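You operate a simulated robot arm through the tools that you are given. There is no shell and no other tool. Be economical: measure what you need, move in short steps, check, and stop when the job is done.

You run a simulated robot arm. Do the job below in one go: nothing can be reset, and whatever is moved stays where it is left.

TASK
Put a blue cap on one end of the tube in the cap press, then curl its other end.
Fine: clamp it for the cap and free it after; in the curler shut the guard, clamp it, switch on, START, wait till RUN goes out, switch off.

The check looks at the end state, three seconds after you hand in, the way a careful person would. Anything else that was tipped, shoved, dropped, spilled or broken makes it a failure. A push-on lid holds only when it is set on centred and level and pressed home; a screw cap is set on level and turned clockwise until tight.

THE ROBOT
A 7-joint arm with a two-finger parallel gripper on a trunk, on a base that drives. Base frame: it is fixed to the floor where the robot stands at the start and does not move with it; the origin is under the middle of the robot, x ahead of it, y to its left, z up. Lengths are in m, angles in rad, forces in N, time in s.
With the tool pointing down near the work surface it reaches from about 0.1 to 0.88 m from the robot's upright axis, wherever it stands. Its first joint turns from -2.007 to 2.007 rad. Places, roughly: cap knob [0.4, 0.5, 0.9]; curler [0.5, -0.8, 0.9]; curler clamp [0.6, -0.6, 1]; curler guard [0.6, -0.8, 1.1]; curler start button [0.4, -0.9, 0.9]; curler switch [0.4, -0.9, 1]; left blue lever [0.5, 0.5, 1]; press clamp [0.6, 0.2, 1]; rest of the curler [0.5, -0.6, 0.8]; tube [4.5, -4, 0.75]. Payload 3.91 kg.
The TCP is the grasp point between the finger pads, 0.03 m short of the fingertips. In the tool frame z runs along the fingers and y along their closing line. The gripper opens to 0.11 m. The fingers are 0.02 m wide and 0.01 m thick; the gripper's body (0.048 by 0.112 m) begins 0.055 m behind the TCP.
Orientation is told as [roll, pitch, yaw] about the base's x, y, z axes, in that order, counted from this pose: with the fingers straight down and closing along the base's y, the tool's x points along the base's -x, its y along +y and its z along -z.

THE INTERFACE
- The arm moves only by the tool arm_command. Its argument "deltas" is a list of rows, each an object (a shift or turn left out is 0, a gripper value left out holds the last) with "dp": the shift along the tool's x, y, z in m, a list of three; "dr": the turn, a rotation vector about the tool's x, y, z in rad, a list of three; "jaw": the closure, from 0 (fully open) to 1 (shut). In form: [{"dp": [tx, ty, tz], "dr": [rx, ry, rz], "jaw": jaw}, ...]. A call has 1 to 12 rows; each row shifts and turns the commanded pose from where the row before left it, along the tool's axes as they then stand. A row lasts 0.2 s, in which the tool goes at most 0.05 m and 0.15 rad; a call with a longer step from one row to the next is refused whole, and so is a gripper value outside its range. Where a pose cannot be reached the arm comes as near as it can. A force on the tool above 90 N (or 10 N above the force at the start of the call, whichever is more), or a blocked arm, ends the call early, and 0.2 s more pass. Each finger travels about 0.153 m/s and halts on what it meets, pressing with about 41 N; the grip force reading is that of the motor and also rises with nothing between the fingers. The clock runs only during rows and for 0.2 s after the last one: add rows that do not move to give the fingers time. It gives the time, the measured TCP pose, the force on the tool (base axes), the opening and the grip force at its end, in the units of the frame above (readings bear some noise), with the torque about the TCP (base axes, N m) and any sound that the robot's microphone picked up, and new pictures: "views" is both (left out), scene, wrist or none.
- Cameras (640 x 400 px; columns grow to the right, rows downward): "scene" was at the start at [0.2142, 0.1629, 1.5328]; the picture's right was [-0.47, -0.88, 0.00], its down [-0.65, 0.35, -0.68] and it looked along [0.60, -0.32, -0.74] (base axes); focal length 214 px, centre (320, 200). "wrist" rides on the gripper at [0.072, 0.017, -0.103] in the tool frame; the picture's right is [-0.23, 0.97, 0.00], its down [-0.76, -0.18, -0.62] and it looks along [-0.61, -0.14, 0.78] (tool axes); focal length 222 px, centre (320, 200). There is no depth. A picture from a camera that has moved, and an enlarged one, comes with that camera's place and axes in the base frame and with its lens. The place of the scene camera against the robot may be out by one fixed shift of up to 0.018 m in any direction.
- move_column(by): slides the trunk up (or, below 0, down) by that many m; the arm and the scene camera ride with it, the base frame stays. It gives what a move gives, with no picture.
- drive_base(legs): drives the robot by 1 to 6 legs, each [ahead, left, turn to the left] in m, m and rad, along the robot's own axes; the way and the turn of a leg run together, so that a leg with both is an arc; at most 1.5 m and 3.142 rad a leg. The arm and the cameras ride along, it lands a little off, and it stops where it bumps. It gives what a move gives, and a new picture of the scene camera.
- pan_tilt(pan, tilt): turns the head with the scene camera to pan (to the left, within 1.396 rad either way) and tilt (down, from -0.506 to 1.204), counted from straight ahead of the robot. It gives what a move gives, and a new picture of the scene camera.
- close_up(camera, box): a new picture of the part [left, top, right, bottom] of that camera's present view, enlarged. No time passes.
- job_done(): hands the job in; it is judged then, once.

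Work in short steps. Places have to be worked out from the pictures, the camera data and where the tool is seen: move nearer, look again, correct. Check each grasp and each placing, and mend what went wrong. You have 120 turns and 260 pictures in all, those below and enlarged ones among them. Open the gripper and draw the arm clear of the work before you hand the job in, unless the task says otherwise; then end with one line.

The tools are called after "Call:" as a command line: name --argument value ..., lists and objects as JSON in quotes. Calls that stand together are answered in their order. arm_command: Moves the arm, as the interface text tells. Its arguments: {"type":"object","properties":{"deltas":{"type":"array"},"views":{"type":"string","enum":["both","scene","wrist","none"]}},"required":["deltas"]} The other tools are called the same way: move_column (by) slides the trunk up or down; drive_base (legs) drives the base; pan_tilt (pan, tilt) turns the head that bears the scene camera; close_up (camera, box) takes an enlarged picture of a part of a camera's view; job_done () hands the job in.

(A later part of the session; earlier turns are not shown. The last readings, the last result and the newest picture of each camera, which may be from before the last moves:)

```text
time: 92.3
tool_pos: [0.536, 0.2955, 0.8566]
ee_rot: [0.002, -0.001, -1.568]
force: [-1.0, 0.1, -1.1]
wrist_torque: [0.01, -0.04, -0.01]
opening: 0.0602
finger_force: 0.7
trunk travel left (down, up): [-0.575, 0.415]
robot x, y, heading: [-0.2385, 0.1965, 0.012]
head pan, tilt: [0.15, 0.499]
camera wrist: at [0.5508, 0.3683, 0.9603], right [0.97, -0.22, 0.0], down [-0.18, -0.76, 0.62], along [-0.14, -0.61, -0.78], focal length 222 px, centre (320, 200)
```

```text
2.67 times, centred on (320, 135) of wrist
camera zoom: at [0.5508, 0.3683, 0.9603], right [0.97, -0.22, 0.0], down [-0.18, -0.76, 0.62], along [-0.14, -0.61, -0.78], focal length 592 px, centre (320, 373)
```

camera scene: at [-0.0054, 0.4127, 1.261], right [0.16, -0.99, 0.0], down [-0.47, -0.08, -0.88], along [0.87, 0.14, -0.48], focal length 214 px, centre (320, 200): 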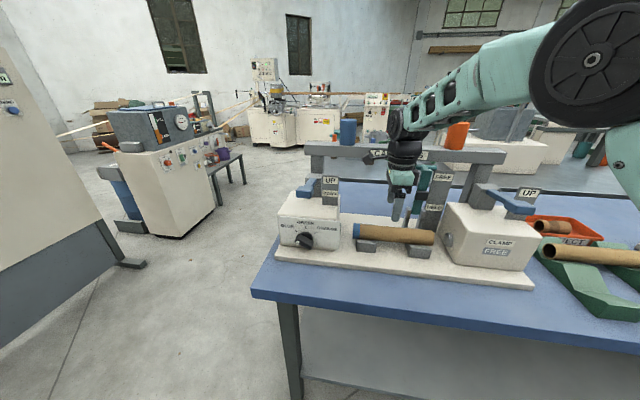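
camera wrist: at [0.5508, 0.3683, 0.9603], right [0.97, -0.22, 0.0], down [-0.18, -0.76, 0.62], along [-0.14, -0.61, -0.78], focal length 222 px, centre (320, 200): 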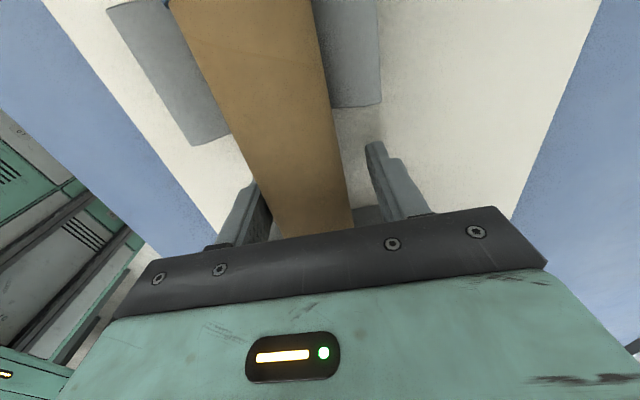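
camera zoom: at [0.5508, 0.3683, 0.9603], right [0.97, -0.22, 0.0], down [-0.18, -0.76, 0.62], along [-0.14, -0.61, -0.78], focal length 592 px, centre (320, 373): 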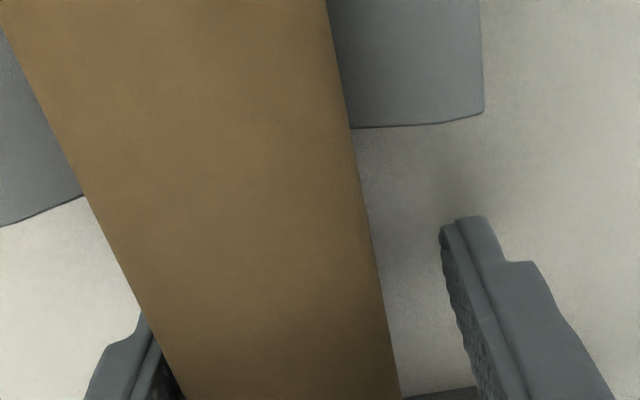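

Tube is ~8 mm nearer the front finger; shift −8 mm in x, close.

Call:
arm_command --deltas '[{"dp": [0, -0.008, 0]}, {"dp": [0, 0, 0]}, {"dp": [0, 0, 0], "jaw": 1.0}, {"dp": [0, 0, 0]}, {"dp": [0, 0, 0]}]' --views "wrist"

```text
time: 93.5
tool_pos: [0.5266, 0.2945, 0.8574]
ee_rot: [0.004, 0.0, -1.568]
force: [-2.4, -0.3, 2.1]
wrist_torque: [0.15, 0.04, 0.23]
opening: 0.0436
finger_force: 40.9
trunk travel left (down, up): [-0.575, 0.415]
robot x, y, heading: [-0.2344, 0.1936, 0.01]
head pan, tilt: [0.15, 0.499]
camera wrist: at [0.5431, 0.3672, 0.961], right [0.97, -0.22, 0.0], down [-0.18, -0.76, 0.62], along [-0.14, -0.61, -0.78], focal length 222 px, centre (320, 200)
```

wrist: 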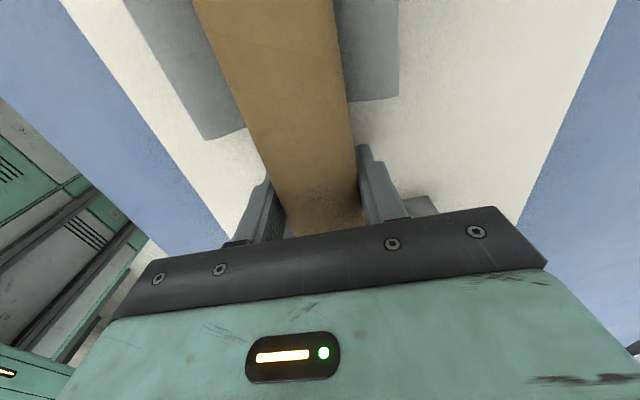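

Gripped, Ø43.6 mm, x≈0.527. Lift, easing toward me to clear the clamp pad.

Call:
arm_command --deltas '[{"dp": [0, 0, -0.02]}, {"dp": [0, -0.02, -0.02]}, {"dp": [0, -0.02, -0.02]}, {"dp": [0, -0.02, -0.035]}, {"dp": [0, -0.02, -0.04]}, {"dp": [0, 0, -0.05]}, {"dp": [0, 0, -0.05]}, {"dp": [0, 0, -0.04]}, {"dp": [0, 0, 0]}]' --views "both"

Call:
close_up --camera "scene" --box '[260, 60, 540, 280]'

```text
time: 95.5
tool_pos: [0.4506, 0.2932, 1.131]
ee_rot: [0.003, -0.002, -1.57]
force: [-0.6, 0.0, -1.1]
wrist_torque: [-0.03, -0.01, 0.02]
opening: 0.0423
finger_force: 40.7
trunk travel left (down, up): [-0.575, 0.415]
robot x, y, heading: [-0.2329, 0.1958, 0.006]
head pan, tilt: [0.15, 0.499]
camera scene: at [-0.0053, 0.4128, 1.261], right [0.16, -0.99, 0.0], down [-0.47, -0.08, -0.88], along [0.87, 0.14, -0.48], focal length 214 px, centre (320, 200)
camera wrist: at [0.467, 0.3667, 1.2351], right [0.97, -0.22, 0.0], down [-0.18, -0.76, 0.62], along [-0.14, -0.61, -0.78], focal length 222 px, centre (320, 200)
```

scene: 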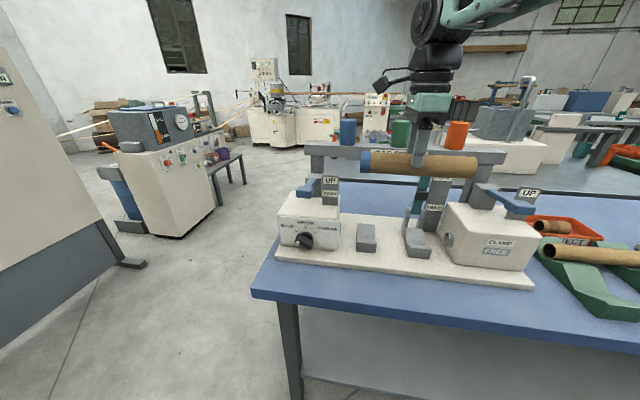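
wrist: 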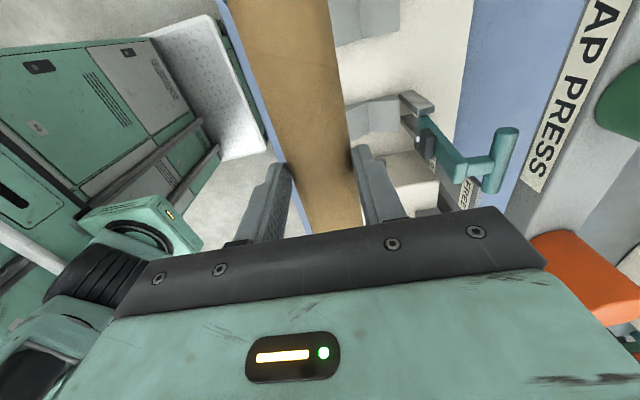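

```text
1.82 times, centred on (400, 170) of scene
camera zoom: at [-0.0053, 0.4128, 1.261], right [0.16, -0.99, 0.0], down [-0.47, -0.08, -0.88], along [0.87, 0.14, -0.48], focal length 390 px, centre (174, 254)
```

zoom: 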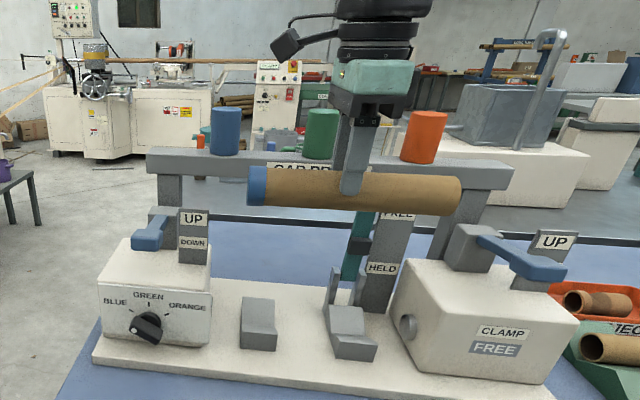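

Tube held with its cap, clamp upright, display FREE. Back off and drive right toward the curler.

Call:
drive_base --legs '[[-0.25, 0, 0], [0, -0.75, 0]]'

Call:
pan_tilt --pan -0.3 --tilt 0.5

Call:
close_up --camera "scene" --box '[200, 80, 520, 280]'

```text
time: 101.0
tool_pos: [0.2123, -0.4448, 1.1309]
ee_rot: [0.004, -0.001, -1.562]
force: [0.1, -0.2, -0.6]
wrist_torque: [-0.01, 0.02, 0.01]
opening: 0.0419
finger_force: 41.1
trunk travel left (down, up): [-0.575, 0.415]
robot x, y, heading: [-0.4758, -0.5443, 0.014]
head pan, tilt: [0.15, 0.499]
camera scene: at [-0.2447, -0.3284, 1.261], right [0.16, -0.99, 0.0], down [-0.47, -0.08, -0.88], along [0.87, 0.14, -0.48], focal length 214 px, centre (320, 200)
```

scene: 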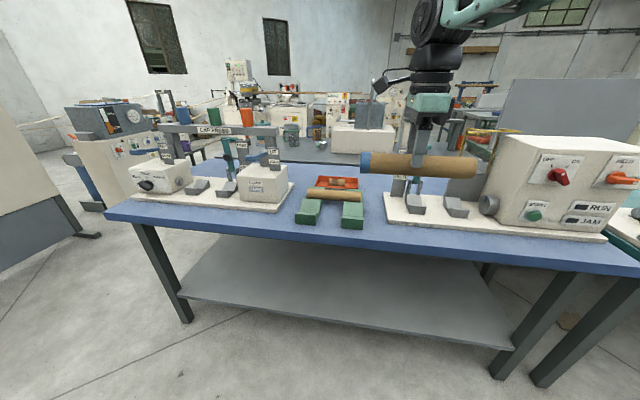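

```text
time: 101.8
tool_pos: [0.2129, -0.4462, 1.131]
ee_rot: [0.002, 0.0, -1.563]
force: [0.2, 0.3, -1.2]
wrist_torque: [0.02, -0.01, -0.03]
opening: 0.0422
finger_force: 41.6
trunk travel left (down, up): [-0.575, 0.415]
robot x, y, heading: [-0.4762, -0.5479, 0.013]
head pan, tilt: [-0.3, 0.499]
camera scene: at [-0.2471, -0.3689, 1.261], right [-0.28, -0.96, 0.0], down [-0.46, 0.13, -0.88], along [0.84, -0.25, -0.48], focal length 214 px, centre (320, 200)
```

scene: 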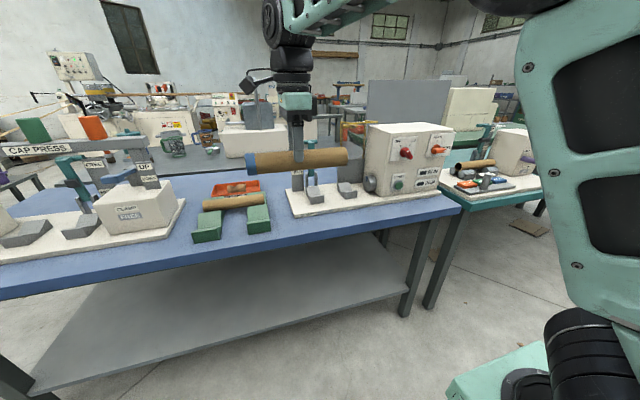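

```text
2.00 times, centred on (360, 180) of scene
camera zoom: at [-0.2471, -0.3689, 1.261], right [-0.28, -0.96, 0.0], down [-0.46, 0.13, -0.88], along [0.84, -0.25, -0.48], focal length 429 px, centre (240, 240)
```

zoom: 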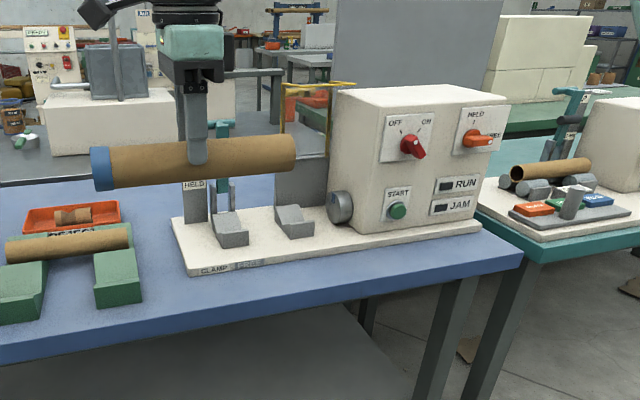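

Zoom into the control panel.

Call:
close_up --camera "scene" --box '[360, 110, 460, 210]'

Call:
close_up --camera "scene" --box '[270, 100, 390, 220]'

```text
4.00 times, centred on (410, 160) of scene
camera zoom: at [-0.2471, -0.3689, 1.261], right [-0.28, -0.96, 0.0], down [-0.46, 0.13, -0.88], along [0.84, -0.25, -0.48], focal length 858 px, centre (-40, 360)
```

zoom: 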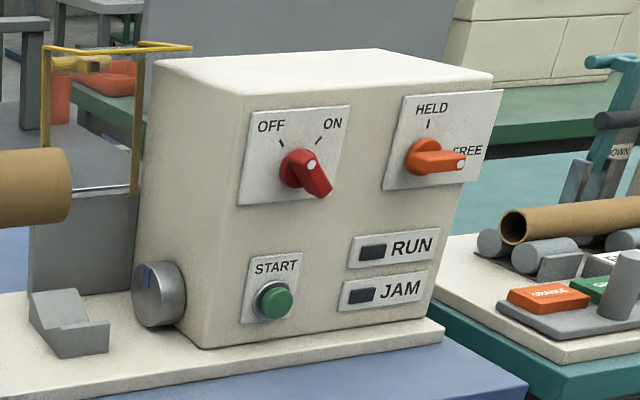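

```text
3.33 times, centred on (330, 160) of scene
camera zoom: at [-0.2471, -0.3689, 1.261], right [-0.28, -0.96, 0.0], down [-0.46, 0.13, -0.88], along [0.84, -0.25, -0.48], focal length 715 px, centre (287, 333)
```

zoom: 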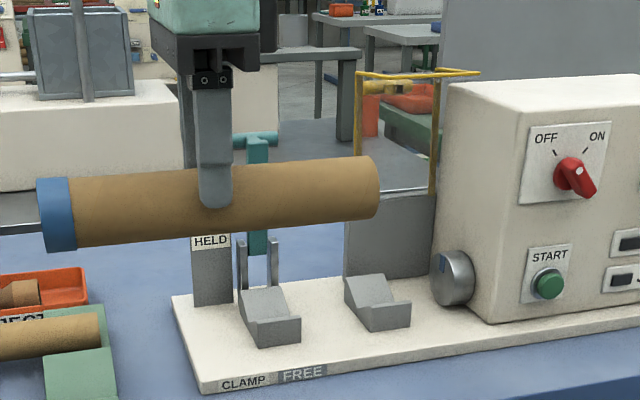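

Drive forward 0.25 m with the tube high, then use the wrist camera to measure the rests and die.

Call:
drive_base --legs '[[0.22, 0, 0]]'

Call:
arm_command --deltas '[{"dp": [0, 0, 0]}]' --views "wrist"

Call:
close_up --camera "scene" --box '[240, 80, 480, 260]'

```text
time: 103.5
tool_pos: [0.4303, -0.4381, 1.1313]
ee_rot: [0.001, 0.0, -1.559]
force: [-0.8, 0.5, -0.4]
wrist_torque: [0.01, -0.01, 0.03]
opening: 0.0419
finger_force: 40.8
trunk travel left (down, up): [-0.575, 0.415]
robot x, y, heading: [-0.2589, -0.5411, 0.019]
head pan, tilt: [-0.3, 0.499]
camera scene: at [-0.0303, -0.3645, 1.261], right [-0.28, -0.96, 0.0], down [-0.46, 0.13, -0.88], along [0.84, -0.24, -0.48], focal length 214 px, centre (320, 200)
```

scene: 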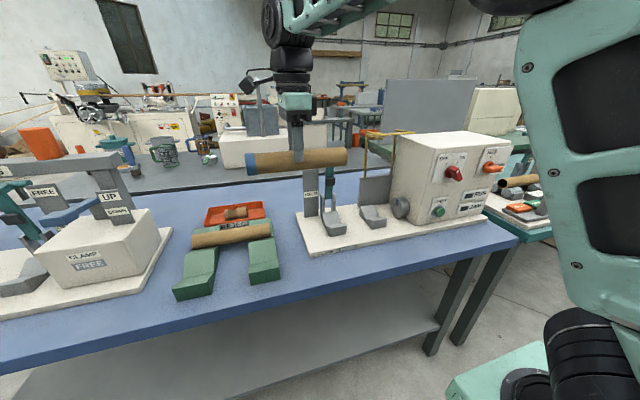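

```text
time: 103.9
tool_pos: [0.4299, -0.439, 1.1313]
ee_rot: [0.002, 0.0, -1.559]
force: [0.0, 0.0, 0.0]
wrist_torque: [0.01, 0.01, 0.02]
opening: 0.0418
finger_force: 40.7
trunk travel left (down, up): [-0.575, 0.415]
robot x, y, heading: [-0.2595, -0.5385, 0.015]
head pan, tilt: [-0.3, 0.499]
camera wrist: at [0.4447, -0.3656, 1.2347], right [0.98, -0.22, 0.0], down [-0.17, -0.76, 0.62], along [-0.13, -0.61, -0.78], focal length 222 px, centre (320, 200)
```

wrist: 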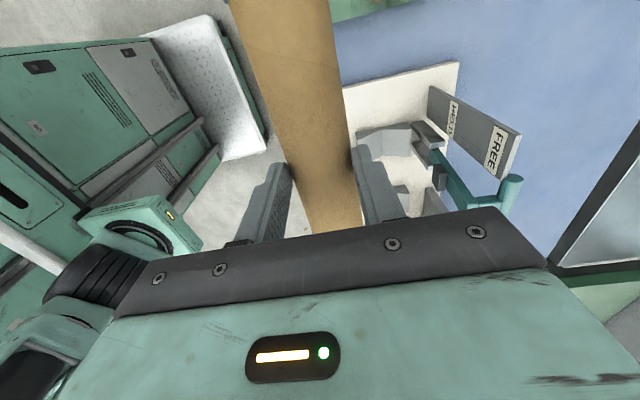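

```text
2.22 times, centred on (360, 170) of scene
camera zoom: at [-0.0304, -0.3645, 1.261], right [-0.28, -0.96, 0.0], down [-0.46, 0.13, -0.88], along [0.84, -0.24, -0.48], focal length 477 px, centre (231, 267)
```

zoom: 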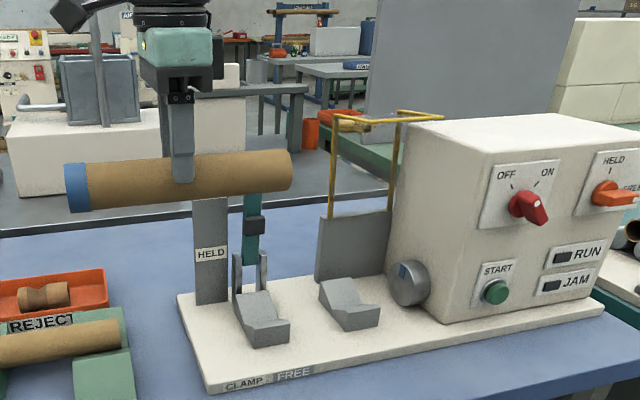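

Using the fingertip as calibration, the die is at about (0.523, −0.80, 0.865), rests near y −0.56 and −0.715, x≈0.53. Move the tube in front of/above the rests for visual comparison.

Call:
arm_command --deltas '[{"dp": [-0.04, 0.017, 0.02]}, {"dp": [-0.04, 0.017, 0.02]}, {"dp": [-0.04, 0.017, 0.02]}, {"dp": [-0.04, 0.016, 0.02]}, {"dp": [0, 0, 0.03]}, {"dp": [0, 0, 0]}]' --views "both"

Call:
close_up --camera "scene" --box '[270, 120, 450, 260]'

```text
time: 105.3
tool_pos: [0.4938, -0.6015, 1.0223]
ee_rot: [0.002, 0.0, -1.559]
force: [0.3, -0.3, -1.8]
wrist_torque: [-0.01, 0.0, 0.02]
opening: 0.0423
finger_force: 41.4
trunk travel left (down, up): [-0.575, 0.415]
robot x, y, heading: [-0.2602, -0.5428, 0.02]
head pan, tilt: [-0.3, 0.499]
camera scene: at [-0.0304, -0.3646, 1.261], right [-0.28, -0.96, 0.0], down [-0.46, 0.13, -0.88], along [0.84, -0.24, -0.48], focal length 214 px, centre (320, 200)
camera wrist: at [0.5092, -0.5286, 1.1254], right [0.98, -0.22, 0.0], down [-0.17, -0.76, 0.62], along [-0.13, -0.61, -0.78], focal length 222 px, centre (320, 200)
```

scene: 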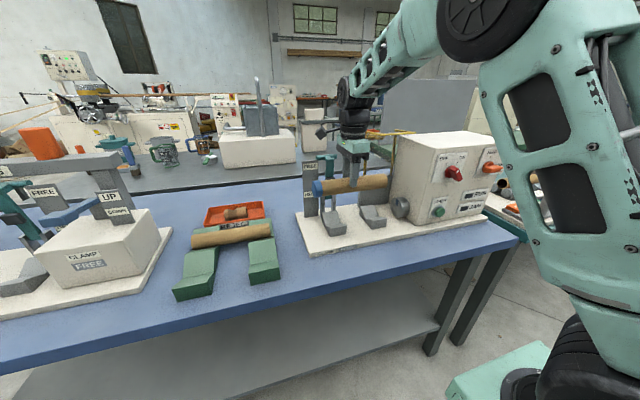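
wrist: 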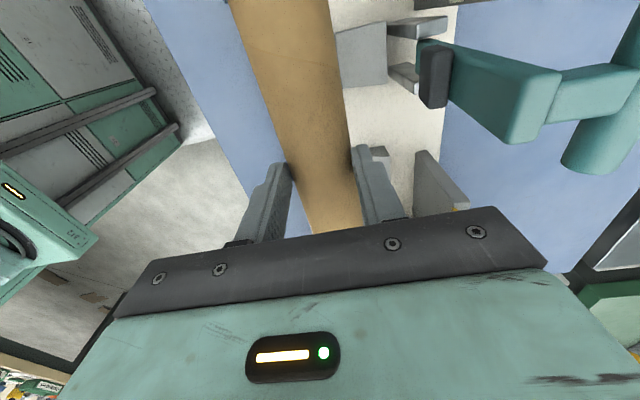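

```text
2.86 times, centred on (360, 190) of scene
camera zoom: at [-0.0304, -0.3646, 1.261], right [-0.28, -0.96, 0.0], down [-0.46, 0.13, -0.88], along [0.84, -0.24, -0.48], focal length 613 px, centre (206, 229)
```

zoom: 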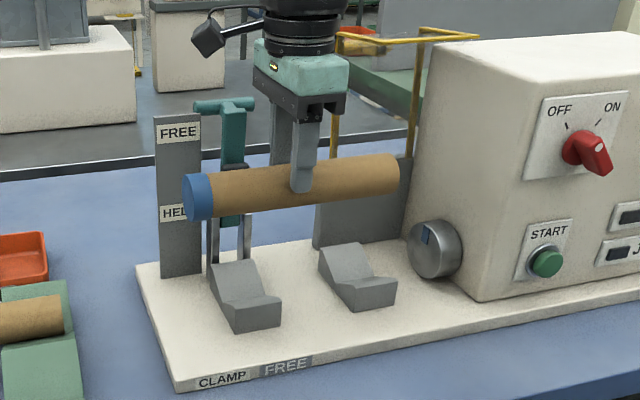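

The wrist camera would hit the clamp lever if I lowered vertically here. I tilt the hand 0.5 rad toward me about the tube's axis (harmless for the round tube), then shift to y −0.645.

Call:
arm_command --deltas '[{"dr": [-0.125, 0, 0]}, {"dr": [-0.125, 0, 0]}, {"dr": [-0.125, 0, 0]}, {"dr": [-0.125, 0, 0]}, {"dp": [-0.022, 0, 0]}, {"dp": [-0.0215, 0, 0]}, {"dp": [0, 0, 0]}]' --views "both"

Call:
close_up --camera "scene" --box '[270, 120, 450, 260]'

```text
time: 106.9
tool_pos: [0.4989, -0.6411, 1.0196]
ee_rot: [0.503, 0.001, -1.559]
force: [-0.3, -0.1, -1.1]
wrist_torque: [-0.01, 0.02, 0.01]
opening: 0.0417
finger_force: 40.6
trunk travel left (down, up): [-0.575, 0.415]
robot x, y, heading: [-0.2562, -0.5403, 0.019]
head pan, tilt: [-0.3, 0.499]
camera scene: at [-0.0304, -0.3645, 1.261], right [-0.28, -0.96, 0.0], down [-0.46, 0.13, -0.88], along [0.84, -0.24, -0.48], focal length 214 px, centre (320, 200)
camera wrist: at [0.4632, -0.5687, 1.1192], right [0.86, -0.22, 0.47], down [-0.45, -0.77, 0.46], along [0.26, -0.6, -0.75], focal length 222 px, centre (320, 200)
```

scene: 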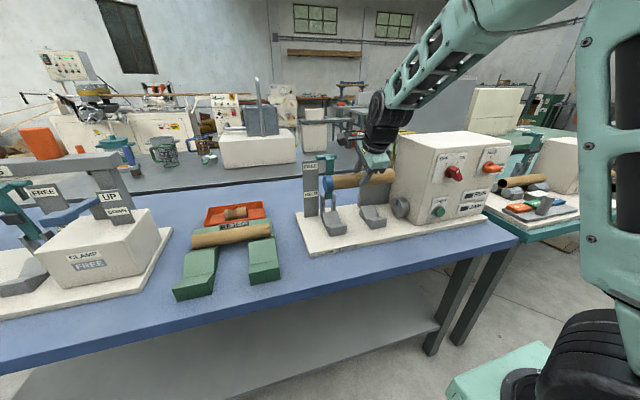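
wrist: 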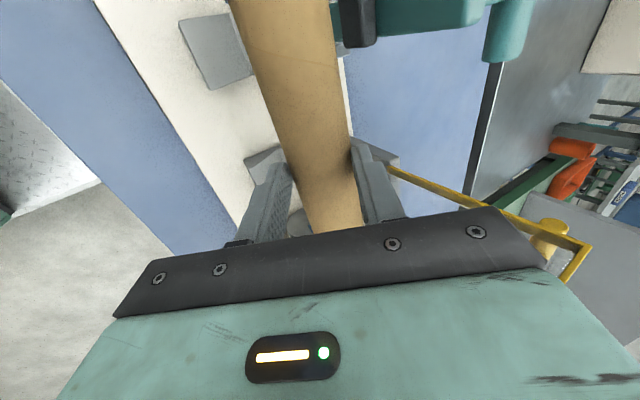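

```text
2.86 times, centred on (360, 190) of scene
camera zoom: at [-0.0304, -0.3645, 1.261], right [-0.28, -0.96, 0.0], down [-0.46, 0.13, -0.88], along [0.84, -0.24, -0.48], focal length 613 px, centre (206, 229)
```

zoom: 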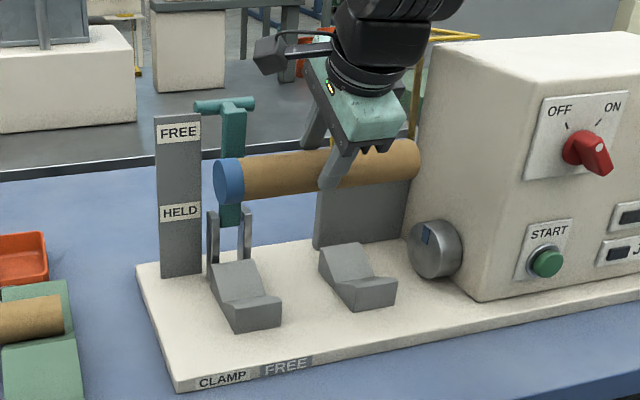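

Descend to ~4 cm above the rests.

Call:
arm_command --deltas '[{"dp": [0, -0.0114, 0.0393]}, {"dp": [0, -0.0114, 0.0393]}, {"dp": [0, -0.0114, 0.0393]}, {"dp": [0, 0, 0]}]' --views "both"

Call:
close_up --camera "scene" --box '[290, 140, 450, 260]'

```text
time: 107.9
tool_pos: [0.5261, -0.6398, 0.9022]
ee_rot: [0.502, 0.0, -1.559]
force: [-0.3, 0.1, -1.4]
wrist_torque: [-0.04, -0.01, -0.03]
opening: 0.0417
finger_force: 40.8
trunk travel left (down, up): [-0.575, 0.415]
robot x, y, heading: [-0.259, -0.5419, 0.025]
head pan, tilt: [-0.3, 0.499]
camera scene: at [-0.0304, -0.3645, 1.261], right [-0.28, -0.96, 0.0], down [-0.46, 0.13, -0.88], along [0.84, -0.24, -0.48], focal length 214 px, centre (320, 200)
camera wrist: at [0.4898, -0.5679, 1.001], right [0.86, -0.22, 0.47], down [-0.45, -0.77, 0.46], along [0.26, -0.6, -0.75], focal length 222 px, centre (320, 200)
```

scene: 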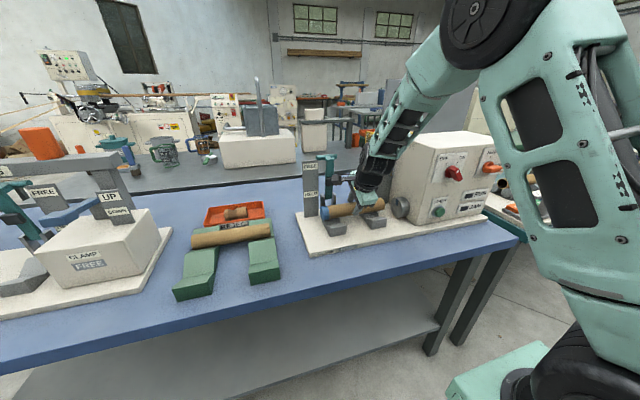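
wrist: 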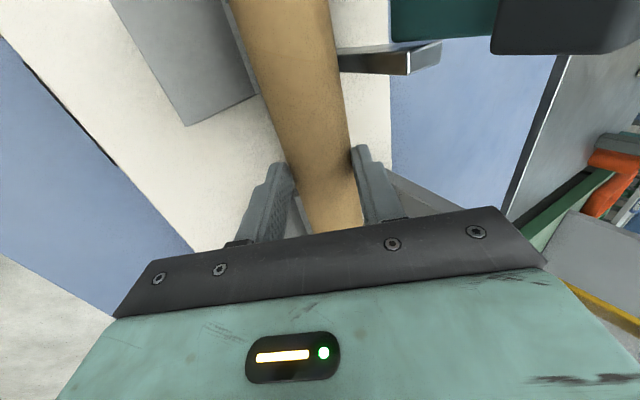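

```text
3.33 times, centred on (370, 200) of scene
camera zoom: at [-0.0304, -0.3645, 1.261], right [-0.28, -0.96, 0.0], down [-0.46, 0.13, -0.88], along [0.84, -0.24, -0.48], focal length 715 px, centre (153, 200)
```

zoom: 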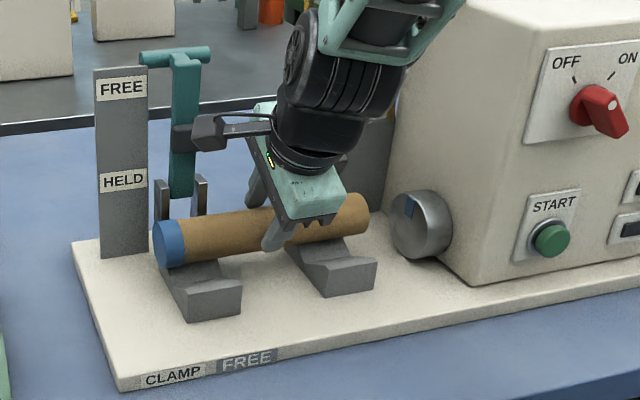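

The tube is centred over both rests. Descend until it seats.

Call:
arm_command --deltas '[{"dp": [0, -0.008, 0.0145]}, {"dp": [0, -0.007, 0.013]}, {"dp": [0, -0.004, 0.007]}, {"dp": [0, 0, 0]}]' --views "scene"

Call:
close_up --camera "scene" --box '[290, 140, 450, 260]'

Call:
close_up --camera "wrist" --box '[100, 0, 420, 220]'

```text
time: 108.9
tool_pos: [0.5252, -0.6401, 0.8618]
ee_rot: [0.502, 0.001, -1.56]
force: [-8.5, 0.2, 27.5]
wrist_torque: [-0.01, -0.17, -0.06]
opening: 0.0439
finger_force: 40.9
trunk travel left (down, up): [-0.575, 0.415]
robot x, y, heading: [-0.2565, -0.5438, 0.02]
head pan, tilt: [-0.3, 0.499]
camera scene: at [-0.0317, -0.3644, 1.261], right [-0.28, -0.96, 0.0], down [-0.46, 0.13, -0.88], along [0.84, -0.24, -0.48], focal length 214 px, centre (320, 200)
```

scene: 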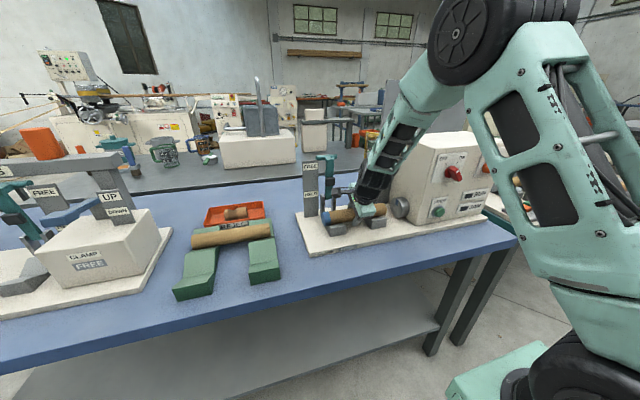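

```text
3.33 times, centred on (370, 200) of scene
camera zoom: at [-0.0317, -0.3644, 1.261], right [-0.28, -0.96, 0.0], down [-0.46, 0.13, -0.88], along [0.84, -0.24, -0.48], focal length 715 px, centre (153, 200)
```

zoom: 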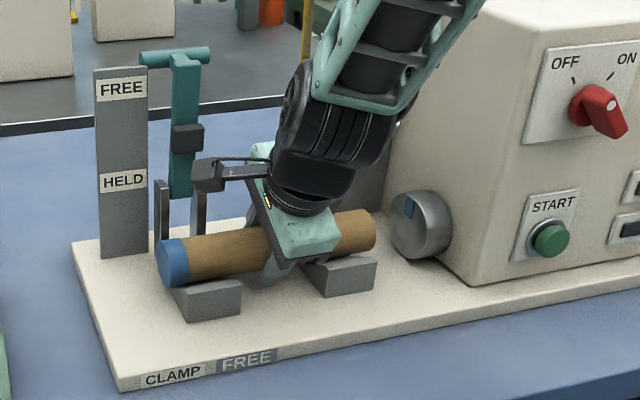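

```text
1.82 times, centred on (260, 110) of wrist
camera zoom: at [0.4883, -0.5677, 0.962], right [0.86, -0.22, 0.47], down [-0.45, -0.77, 0.46], along [0.26, -0.6, -0.75], focal length 404 px, centre (429, 364)
```

zoom: 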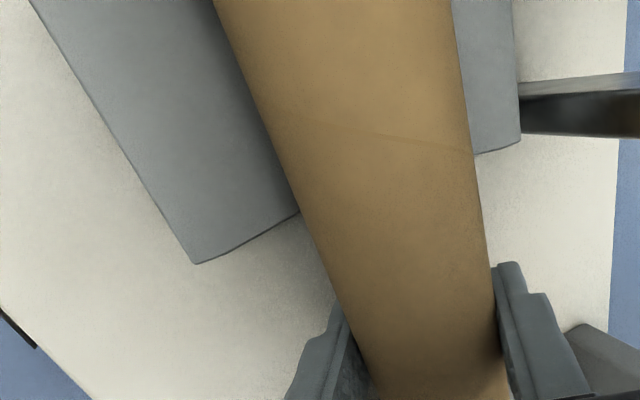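

Tube seated (27 N up). Ease off and open the gripper slightly.

Call:
arm_command --deltas '[{"dp": [0, -0.001, -0.003]}, {"dp": [0, 0, 0], "jaw": 0.52}, {"dp": [0, 0, 0]}]' --views "wrist"

Call:
close_up --camera "wrist" --box '[160, 80, 480, 240]'

```text
time: 109.7
tool_pos: [0.5226, -0.6412, 0.8635]
ee_rot: [0.498, 0.001, -1.559]
force: [1.3, 1.2, 2.5]
wrist_torque: [0.09, -0.02, -0.05]
opening: 0.0512
finger_force: 0.1
trunk travel left (down, up): [-0.575, 0.415]
robot x, y, heading: [-0.2596, -0.5407, 0.021]
head pan, tilt: [-0.3, 0.499]
camera wrist: at [0.4866, -0.5688, 0.9628], right [0.86, -0.22, 0.47], down [-0.45, -0.77, 0.46], along [0.26, -0.6, -0.75], focal length 222 px, centre (320, 200)
```

wrist: 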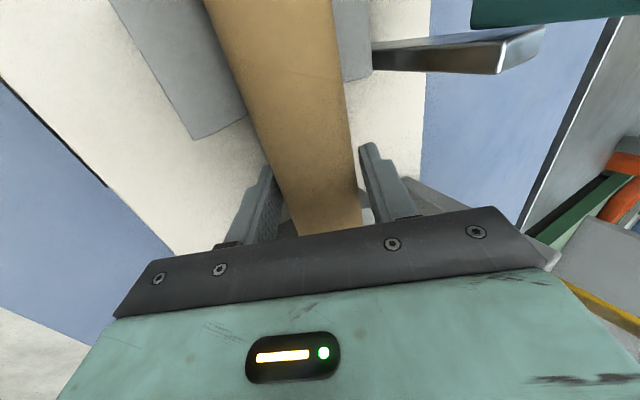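

```text
2.00 times, centred on (320, 160) of wrist
camera zoom: at [0.4866, -0.5688, 0.9628], right [0.86, -0.22, 0.47], down [-0.45, -0.77, 0.46], along [0.26, -0.6, -0.75], focal length 444 px, centre (320, 280)
```

zoom: 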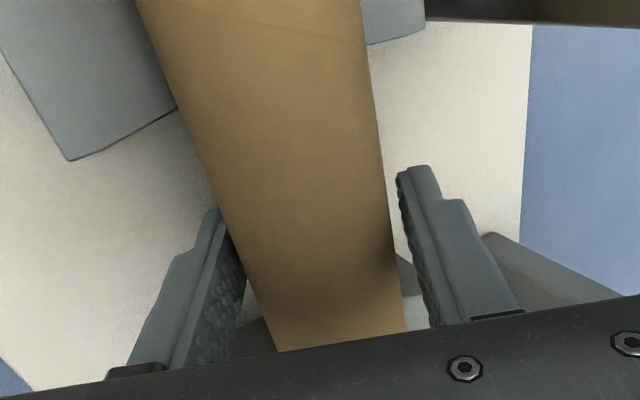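

Withdraw along the finger direction.

Call:
arm_command --deltas '[{"dp": [0, -0.003, 0], "jaw": 0.42}, {"dp": [0, 0, -0.03]}, {"dp": [0, 0, -0.045]}, {"dp": [0, 0, -0.045]}, {"dp": [0, 0.02, -0.04]}, {"dp": [0, 0, 0]}]' --views "both"

Call:
close_up --camera "scene" --box '[290, 140, 450, 260]'

```text
time: 111.1
tool_pos: [0.4599, -0.6392, 1.0131]
ee_rot: [0.503, 0.002, -1.558]
force: [0.3, -0.4, -0.2]
wrist_torque: [-0.01, 0.01, -0.01]
opening: 0.0636
finger_force: 0.2
trunk travel left (down, up): [-0.575, 0.415]
robot x, y, heading: [-0.2617, -0.5398, 0.021]
head pan, tilt: [-0.3, 0.499]
camera scene: at [-0.0303, -0.3646, 1.261], right [-0.28, -0.96, 0.0], down [-0.46, 0.13, -0.88], along [0.84, -0.24, -0.48], focal length 214 px, centre (320, 200)
camera wrist: at [0.4241, -0.5674, 1.1129], right [0.86, -0.22, 0.47], down [-0.45, -0.77, 0.46], along [0.26, -0.6, -0.75], focal length 222 px, centre (320, 200)
```

scene: 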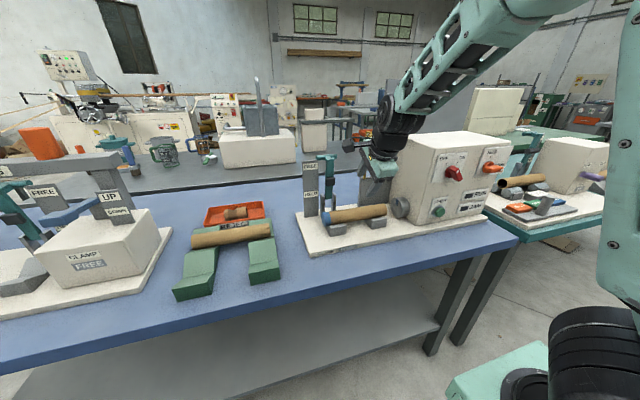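
wrist: 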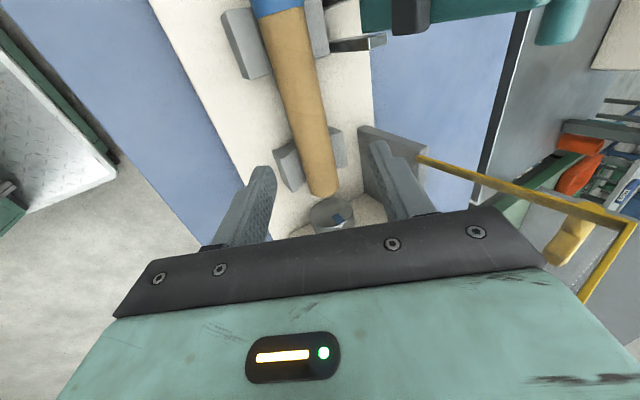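

```text
3.33 times, centred on (370, 200) of scene
camera zoom: at [-0.0303, -0.3646, 1.261], right [-0.28, -0.96, 0.0], down [-0.46, 0.13, -0.88], along [0.84, -0.24, -0.48], focal length 715 px, centre (153, 200)
```

zoom: 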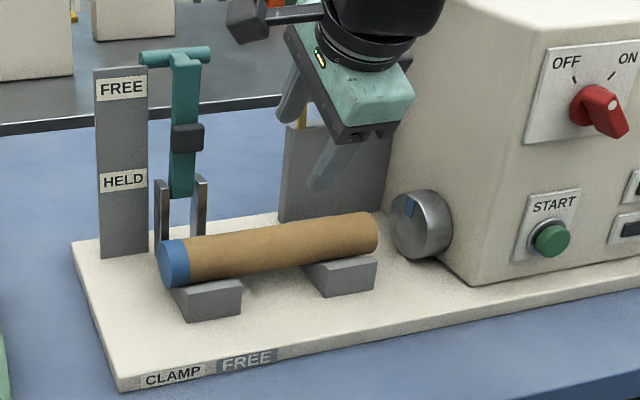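

Tube sits well on both rests. Now the curler clamp: raise, return the tool to vertical, and drive closer.

Call:
arm_command --deltas '[{"dp": [0, -0.03, -0.04]}, {"dp": [0, -0.03, -0.04]}, {"dr": [0.125, 0, 0]}, {"dr": [0.125, 0, 0]}, {"dr": [0.125, 0, 0]}, {"dr": [0.125, 0, 0]}, {"dp": [0.02, 0, -0.04]}, {"dp": [0.02, 0, -0.03]}, {"dp": [0, 0, 0]}]' --views "none"

Call:
drive_base --legs '[[0.15, 0, 0]]'

Call:
arm_command --deltas '[{"dp": [0, 0, 0]}]' --views "both"

```text
time: 113.1
tool_pos: [0.3703, -0.6055, 1.1248]
ee_rot: [0.001, 0.002, -1.558]
force: [-0.9, 0.3, 0.4]
wrist_torque: [-0.01, 0.02, 0.01]
opening: 0.0639
finger_force: 0.0
trunk travel left (down, up): [-0.575, 0.415]
robot x, y, heading: [-0.2595, -0.5428, 0.021]
head pan, tilt: [-0.3, 0.499]
```

```text
time: 114.5
tool_pos: [0.5171, -0.6017, 1.1239]
ee_rot: [0.003, 0.001, -1.559]
force: [0.0, -0.2, 0.3]
wrist_torque: [-0.04, 0.0, -0.01]
opening: 0.0639
finger_force: 0.1
trunk travel left (down, up): [-0.575, 0.415]
robot x, y, heading: [-0.109, -0.5403, 0.015]
head pan, tilt: [-0.3, 0.499]
camera scene: at [0.1158, -0.3616, 1.261], right [-0.28, -0.96, 0.0], down [-0.46, 0.13, -0.88], along [0.84, -0.24, -0.48], focal length 214 px, centre (320, 200)
```

scene: 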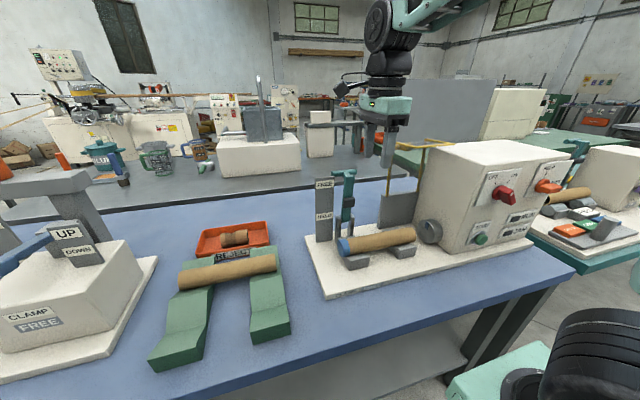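

```text
time: 114.9
tool_pos: [0.517, -0.6011, 1.1242]
ee_rot: [0.002, 0.0, -1.56]
force: [-0.1, 0.8, -0.6]
wrist_torque: [0.0, 0.01, -0.01]
opening: 0.0638
finger_force: 0.1
trunk travel left (down, up): [-0.575, 0.415]
robot x, y, heading: [-0.1104, -0.5383, 0.017]
head pan, tilt: [-0.3, 0.499]
camera scene: at [0.1158, -0.3616, 1.261], right [-0.28, -0.96, 0.0], down [-0.46, 0.13, -0.88], along [0.84, -0.24, -0.48], focal length 214 px, centre (320, 200)
camera wrist: at [0.5325, -0.5283, 1.2283], right [0.98, -0.21, 0.0], down [-0.17, -0.76, 0.62], along [-0.13, -0.61, -0.78], focal length 222 px, centre (320, 200)
```

scene: 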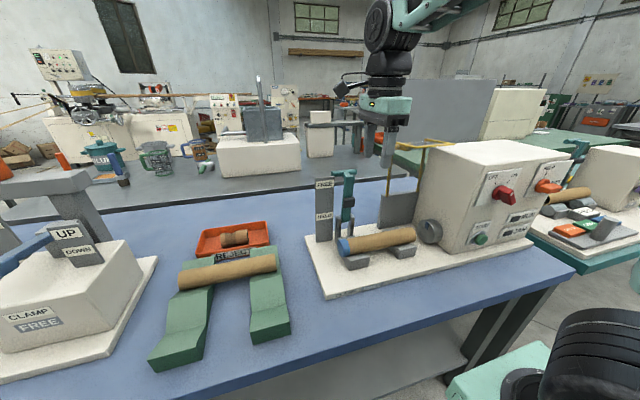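
wrist: 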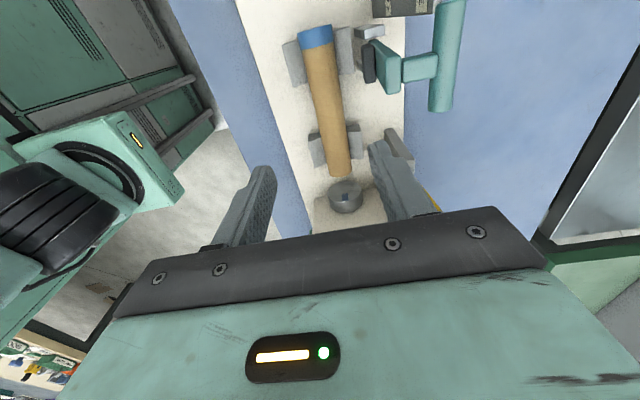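

T-bar here is at (0.62, −0.566 ± 0.038, 1.037) with nothing behind it. Grasp its right half from above.

Call:
arm_command --deltas '[{"dp": [0.009, 0.05, 0]}, {"dp": [0, 0.05, 0]}, {"dp": [0, 0.003, 0.035]}, {"dp": [0, 0, 0.035]}, {"dp": [0, 0, 0]}]' --views "wrist"

```text
refused: row 1 steps farther than a row can; nothing moved
```

Call:
arm_command --deltas '[{"dp": [0.009, 0.035, 0]}, {"dp": [0, 0.035, 0]}, {"dp": [0, 0.033, 0]}, {"dp": [0, 0, 0.035]}, {"dp": [0, 0, 0.035]}, {"dp": [0, 0, 0]}]' --views "wrist"

```text
time: 116.1
tool_pos: [0.6202, -0.591, 1.0747]
ee_rot: [0.036, 0.003, -1.558]
force: [-6.1, 0.0, 43.4]
wrist_torque: [0.37, 1.71, 0.18]
opening: 0.0659
finger_force: 2.5
trunk travel left (down, up): [-0.575, 0.415]
robot x, y, heading: [-0.1148, -0.5389, 0.02]
head pan, tilt: [-0.3, 0.499]
stopped in row 6: the force on the tool passed its limit (the readings are from after the stop); the commanded pose is now the measured one
camera wrist: at [0.6315, -0.519, 1.1792], right [0.98, -0.22, 0.03], down [-0.19, -0.77, 0.61], along [-0.11, -0.6, -0.79], focal length 222 px, centre (320, 200)
```

wrist: 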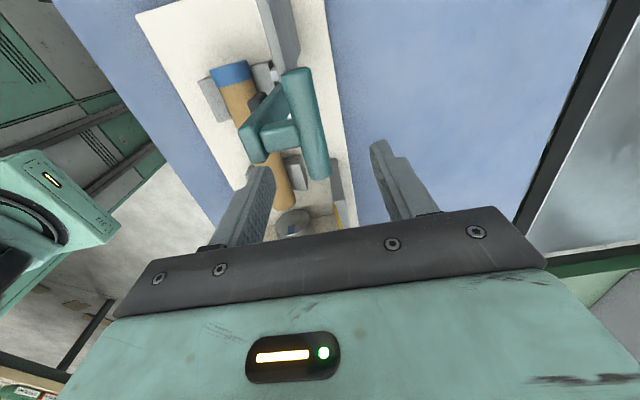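

The front finger landed on the stem top. Lift, shift 8 mm right, and descend again.

Call:
arm_command --deltas '[{"dp": [0, 0, -0.012], "dr": [0.036, 0, 0]}, {"dp": [-0.008, 0.002, 0]}, {"dp": [0, 0, 0.015]}, {"dp": [0, 0, 0.015]}, {"dp": [0, 0, 0]}]' --views "wrist"

```text
time: 117.3
tool_pos: [0.6229, -0.5977, 1.0497]
ee_rot: [-0.009, 0.003, -1.559]
force: [0.8, -0.7, -0.6]
wrist_torque: [0.0, 0.03, 0.02]
opening: 0.0638
finger_force: 0.2
trunk travel left (down, up): [-0.575, 0.415]
robot x, y, heading: [-0.1081, -0.5404, 0.022]
head pan, tilt: [-0.3, 0.499]
camera wrist: at [0.64, -0.526, 1.1539], right [0.98, -0.22, -0.01], down [-0.16, -0.77, 0.62], along [-0.14, -0.61, -0.78], focal length 222 px, centre (320, 200)
```

wrist: 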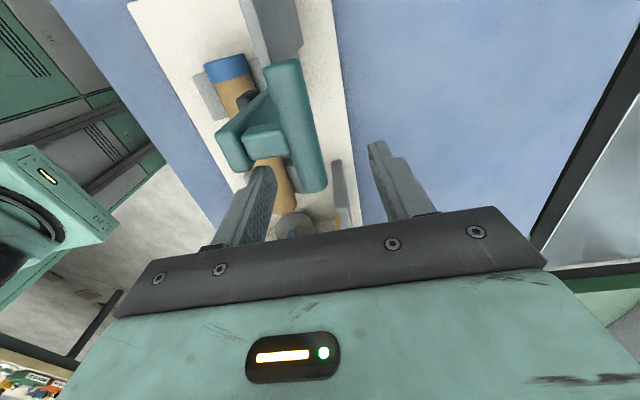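

T-bar end lies between the fingers; close.

Call:
arm_command --deltas '[{"dp": [0, -0.006, 0]}, {"dp": [0, 0, 0], "jaw": 1.0}, {"dp": [0, 0, 0]}, {"dp": [0, 0, 0]}]' --views "wrist"

```text
time: 118.3
tool_pos: [0.6178, -0.5982, 1.0497]
ee_rot: [-0.009, 0.005, -1.558]
force: [0.4, 0.4, -1.2]
wrist_torque: [-0.03, 0.01, -0.62]
opening: 0.0174
finger_force: 45.1
trunk travel left (down, up): [-0.575, 0.415]
robot x, y, heading: [-0.1114, -0.5399, 0.017]
head pan, tilt: [-0.3, 0.499]
camera wrist: at [0.6339, -0.526, 1.1541], right [0.98, -0.22, -0.01], down [-0.16, -0.77, 0.62], along [-0.14, -0.61, -0.78], focal length 222 px, centre (320, 200)
```

wrist: 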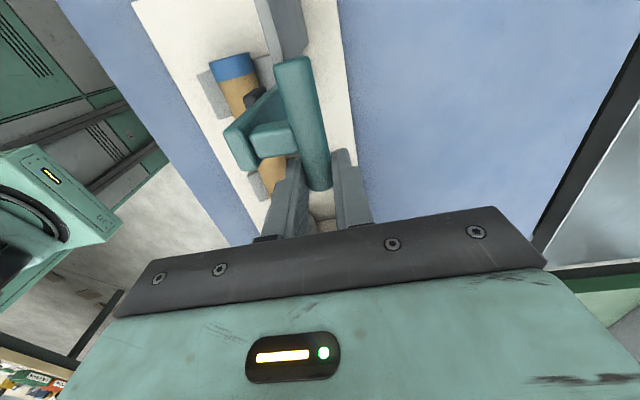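

Gripped. Pull the lever along its arc toward me.

Call:
arm_command --deltas '[{"dp": [0, -0.02, -0.003]}, {"dp": [0, -0.02, 0]}, {"dp": [0, -0.016, 0.003]}, {"dp": [0, -0.016, 0.007]}, {"dp": [0, -0.016, 0.0095]}, {"dp": [0, -0.0135, 0.012]}, {"dp": [0, -0.0135, 0.012]}, {"dp": [0, 0, 0]}]' --views "wrist"

```text
time: 120.1
tool_pos: [0.4984, -0.5978, 1.0135]
ee_rot: [-0.009, 0.006, -1.558]
force: [-21.5, 14.5, 19.3]
wrist_torque: [0.3, 0.66, -0.43]
opening: 0.0167
finger_force: 45.1
trunk travel left (down, up): [-0.575, 0.415]
robot x, y, heading: [-0.1129, -0.5383, 0.025]
head pan, tilt: [-0.3, 0.499]
camera wrist: at [0.5162, -0.5263, 1.1174], right [0.98, -0.21, -0.01], down [-0.16, -0.77, 0.62], along [-0.14, -0.61, -0.78], focal length 222 px, centre (320, 200)
```

wrist: 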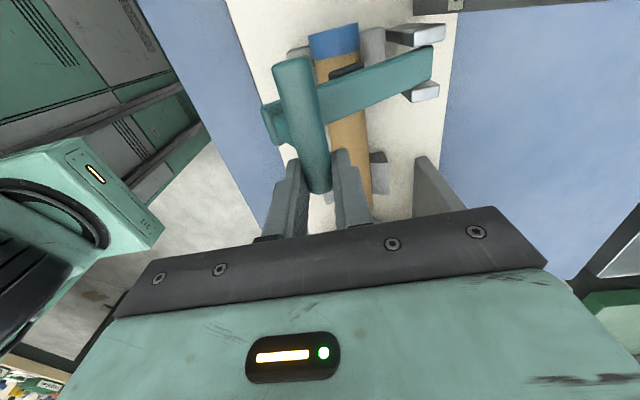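

Call:
arm_command --deltas '[{"dp": [0, -0.009, 0.015]}, {"dp": [0, -0.009, 0.015]}, {"dp": [0, -0.006, 0.0175]}, {"dp": [0, -0.005, 0.0175]}, {"dp": [0, 0, 0.006]}, {"dp": [0, 0, 0]}]' --views "both"

Call:
close_up --camera "scene" --box '[300, 140, 460, 300]'

```text
time: 121.5
tool_pos: [0.46, -0.6, 0.9376]
ee_rot: [-0.035, 0.0, -1.557]
force: [-79.6, 7.1, 20.8]
wrist_torque: [-0.6, 0.1, -0.14]
opening: 0.0175
finger_force: 45.1
trunk travel left (down, up): [-0.575, 0.415]
robot x, y, heading: [-0.1114, -0.5379, 0.023]
head pan, tilt: [-0.3, 0.499]
camera scene: at [0.1116, -0.3613, 1.2617], right [-0.28, -0.96, 0.0], down [-0.46, 0.13, -0.88], along [0.85, -0.24, -0.48], focal length 214 px, centre (320, 200)
camera wrist: at [0.4798, -0.5273, 1.0408], right [0.98, -0.21, -0.03], down [-0.15, -0.76, 0.63], along [-0.16, -0.61, -0.78], focal length 222 px, centre (320, 200)
```

scene: 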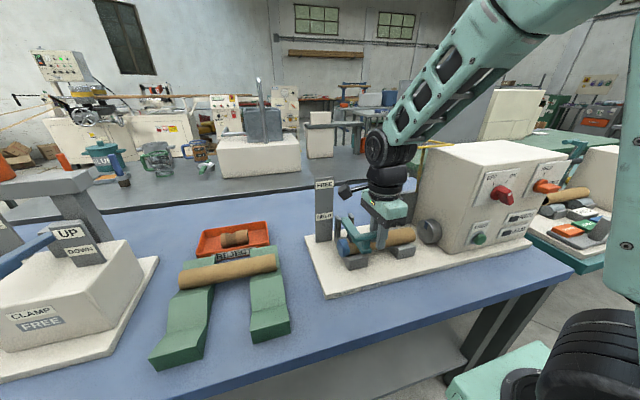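
wrist: 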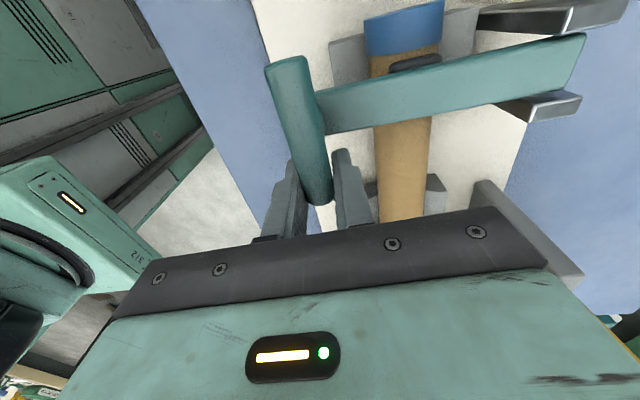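

```text
2.50 times, centred on (380, 220) of scene
camera zoom: at [0.1116, -0.3613, 1.2617], right [-0.28, -0.96, 0.0], down [-0.46, 0.13, -0.88], along [0.85, -0.24, -0.48], focal length 536 px, centre (170, 150)
```

zoom: 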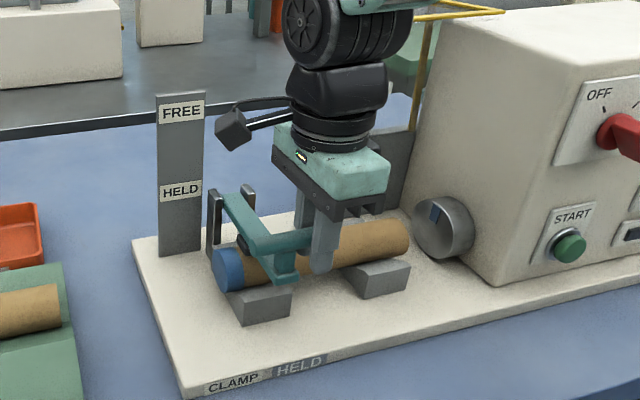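

Display reads HELD. Relieve the x-load and press down once.

Call:
arm_command --deltas '[{"dp": [0, 0.015, 0]}, {"dp": [0, 0, 0.006]}, {"dp": [0, 0, 0.006]}, {"dp": [0, 0, 0]}]' --views "none"

```text
time: 121.8
tool_pos: [0.4611, -0.5991, 0.9359]
ee_rot: [-0.049, 0.001, -1.559]
force: [-33.8, -0.1, 28.8]
wrist_torque: [0.22, 0.06, -0.35]
opening: 0.0173
finger_force: 45.0
trunk travel left (down, up): [-0.575, 0.415]
robot x, y, heading: [-0.1129, -0.5396, 0.012]
head pan, tilt: [-0.3, 0.499]
stopped in row 1: the force on the tool passed its limit (the readings are from after the stop); the commanded pose is now the measured one
```

Release and rise.

Call:
arm_command --deltas '[{"dp": [0, 0, 0], "jaw": 0.6}, {"dp": [0, 0, 0]}, {"dp": [0, 0, -0.03], "dr": [0.04, 0, 0]}, {"dp": [0, 0, -0.045]}, {"dp": [0, -0.02, -0.045]}, {"dp": [0, -0.02, -0.04]}, {"dp": [0, 0, 0]}]' --views "both"

Call:
close_up --camera "scene" --box '[300, 120, 580, 300]'

```text
time: 123.4
tool_pos: [0.438, -0.5998, 1.0993]
ee_rot: [-0.085, 0.0, -1.559]
force: [0.3, 1.4, 0.6]
wrist_torque: [-0.01, 0.0, 0.02]
opening: 0.044
finger_force: 0.1
trunk travel left (down, up): [-0.575, 0.415]
robot x, y, heading: [-0.1127, -0.5369, 0.02]
head pan, tilt: [-0.3, 0.499]
camera scene: at [0.1155, -0.3617, 1.261], right [-0.28, -0.96, 0.0], down [-0.46, 0.13, -0.88], along [0.84, -0.24, -0.48], focal length 214 px, centre (320, 200)
camera wrist: at [0.4618, -0.5264, 1.2013], right [0.97, -0.21, -0.08], down [-0.11, -0.76, 0.64], along [-0.2, -0.61, -0.77], focal length 222 px, centre (320, 200)
```

scene: 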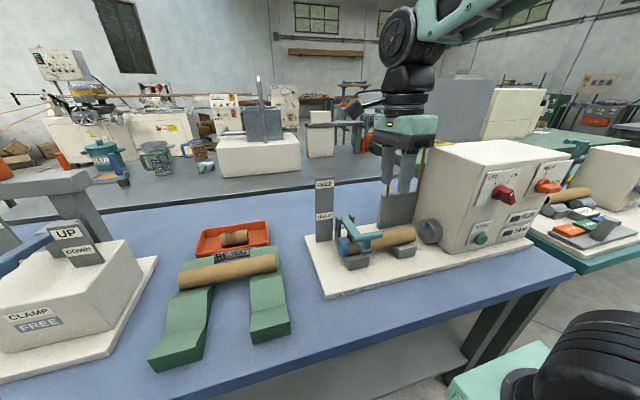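
wrist: 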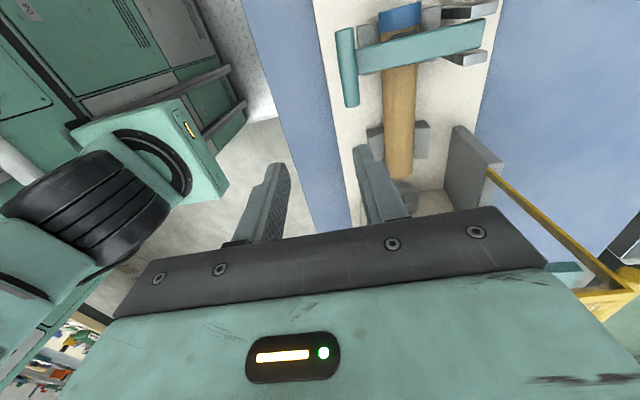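

```text
2.22 times, centred on (440, 210) of scene
camera zoom: at [0.1155, -0.3617, 1.261], right [-0.28, -0.96, 0.0], down [-0.46, 0.13, -0.88], along [0.84, -0.24, -0.48], focal length 477 px, centre (53, 178)
```

zoom: 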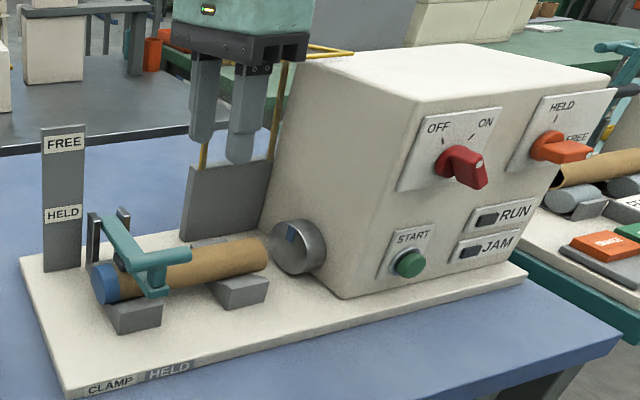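

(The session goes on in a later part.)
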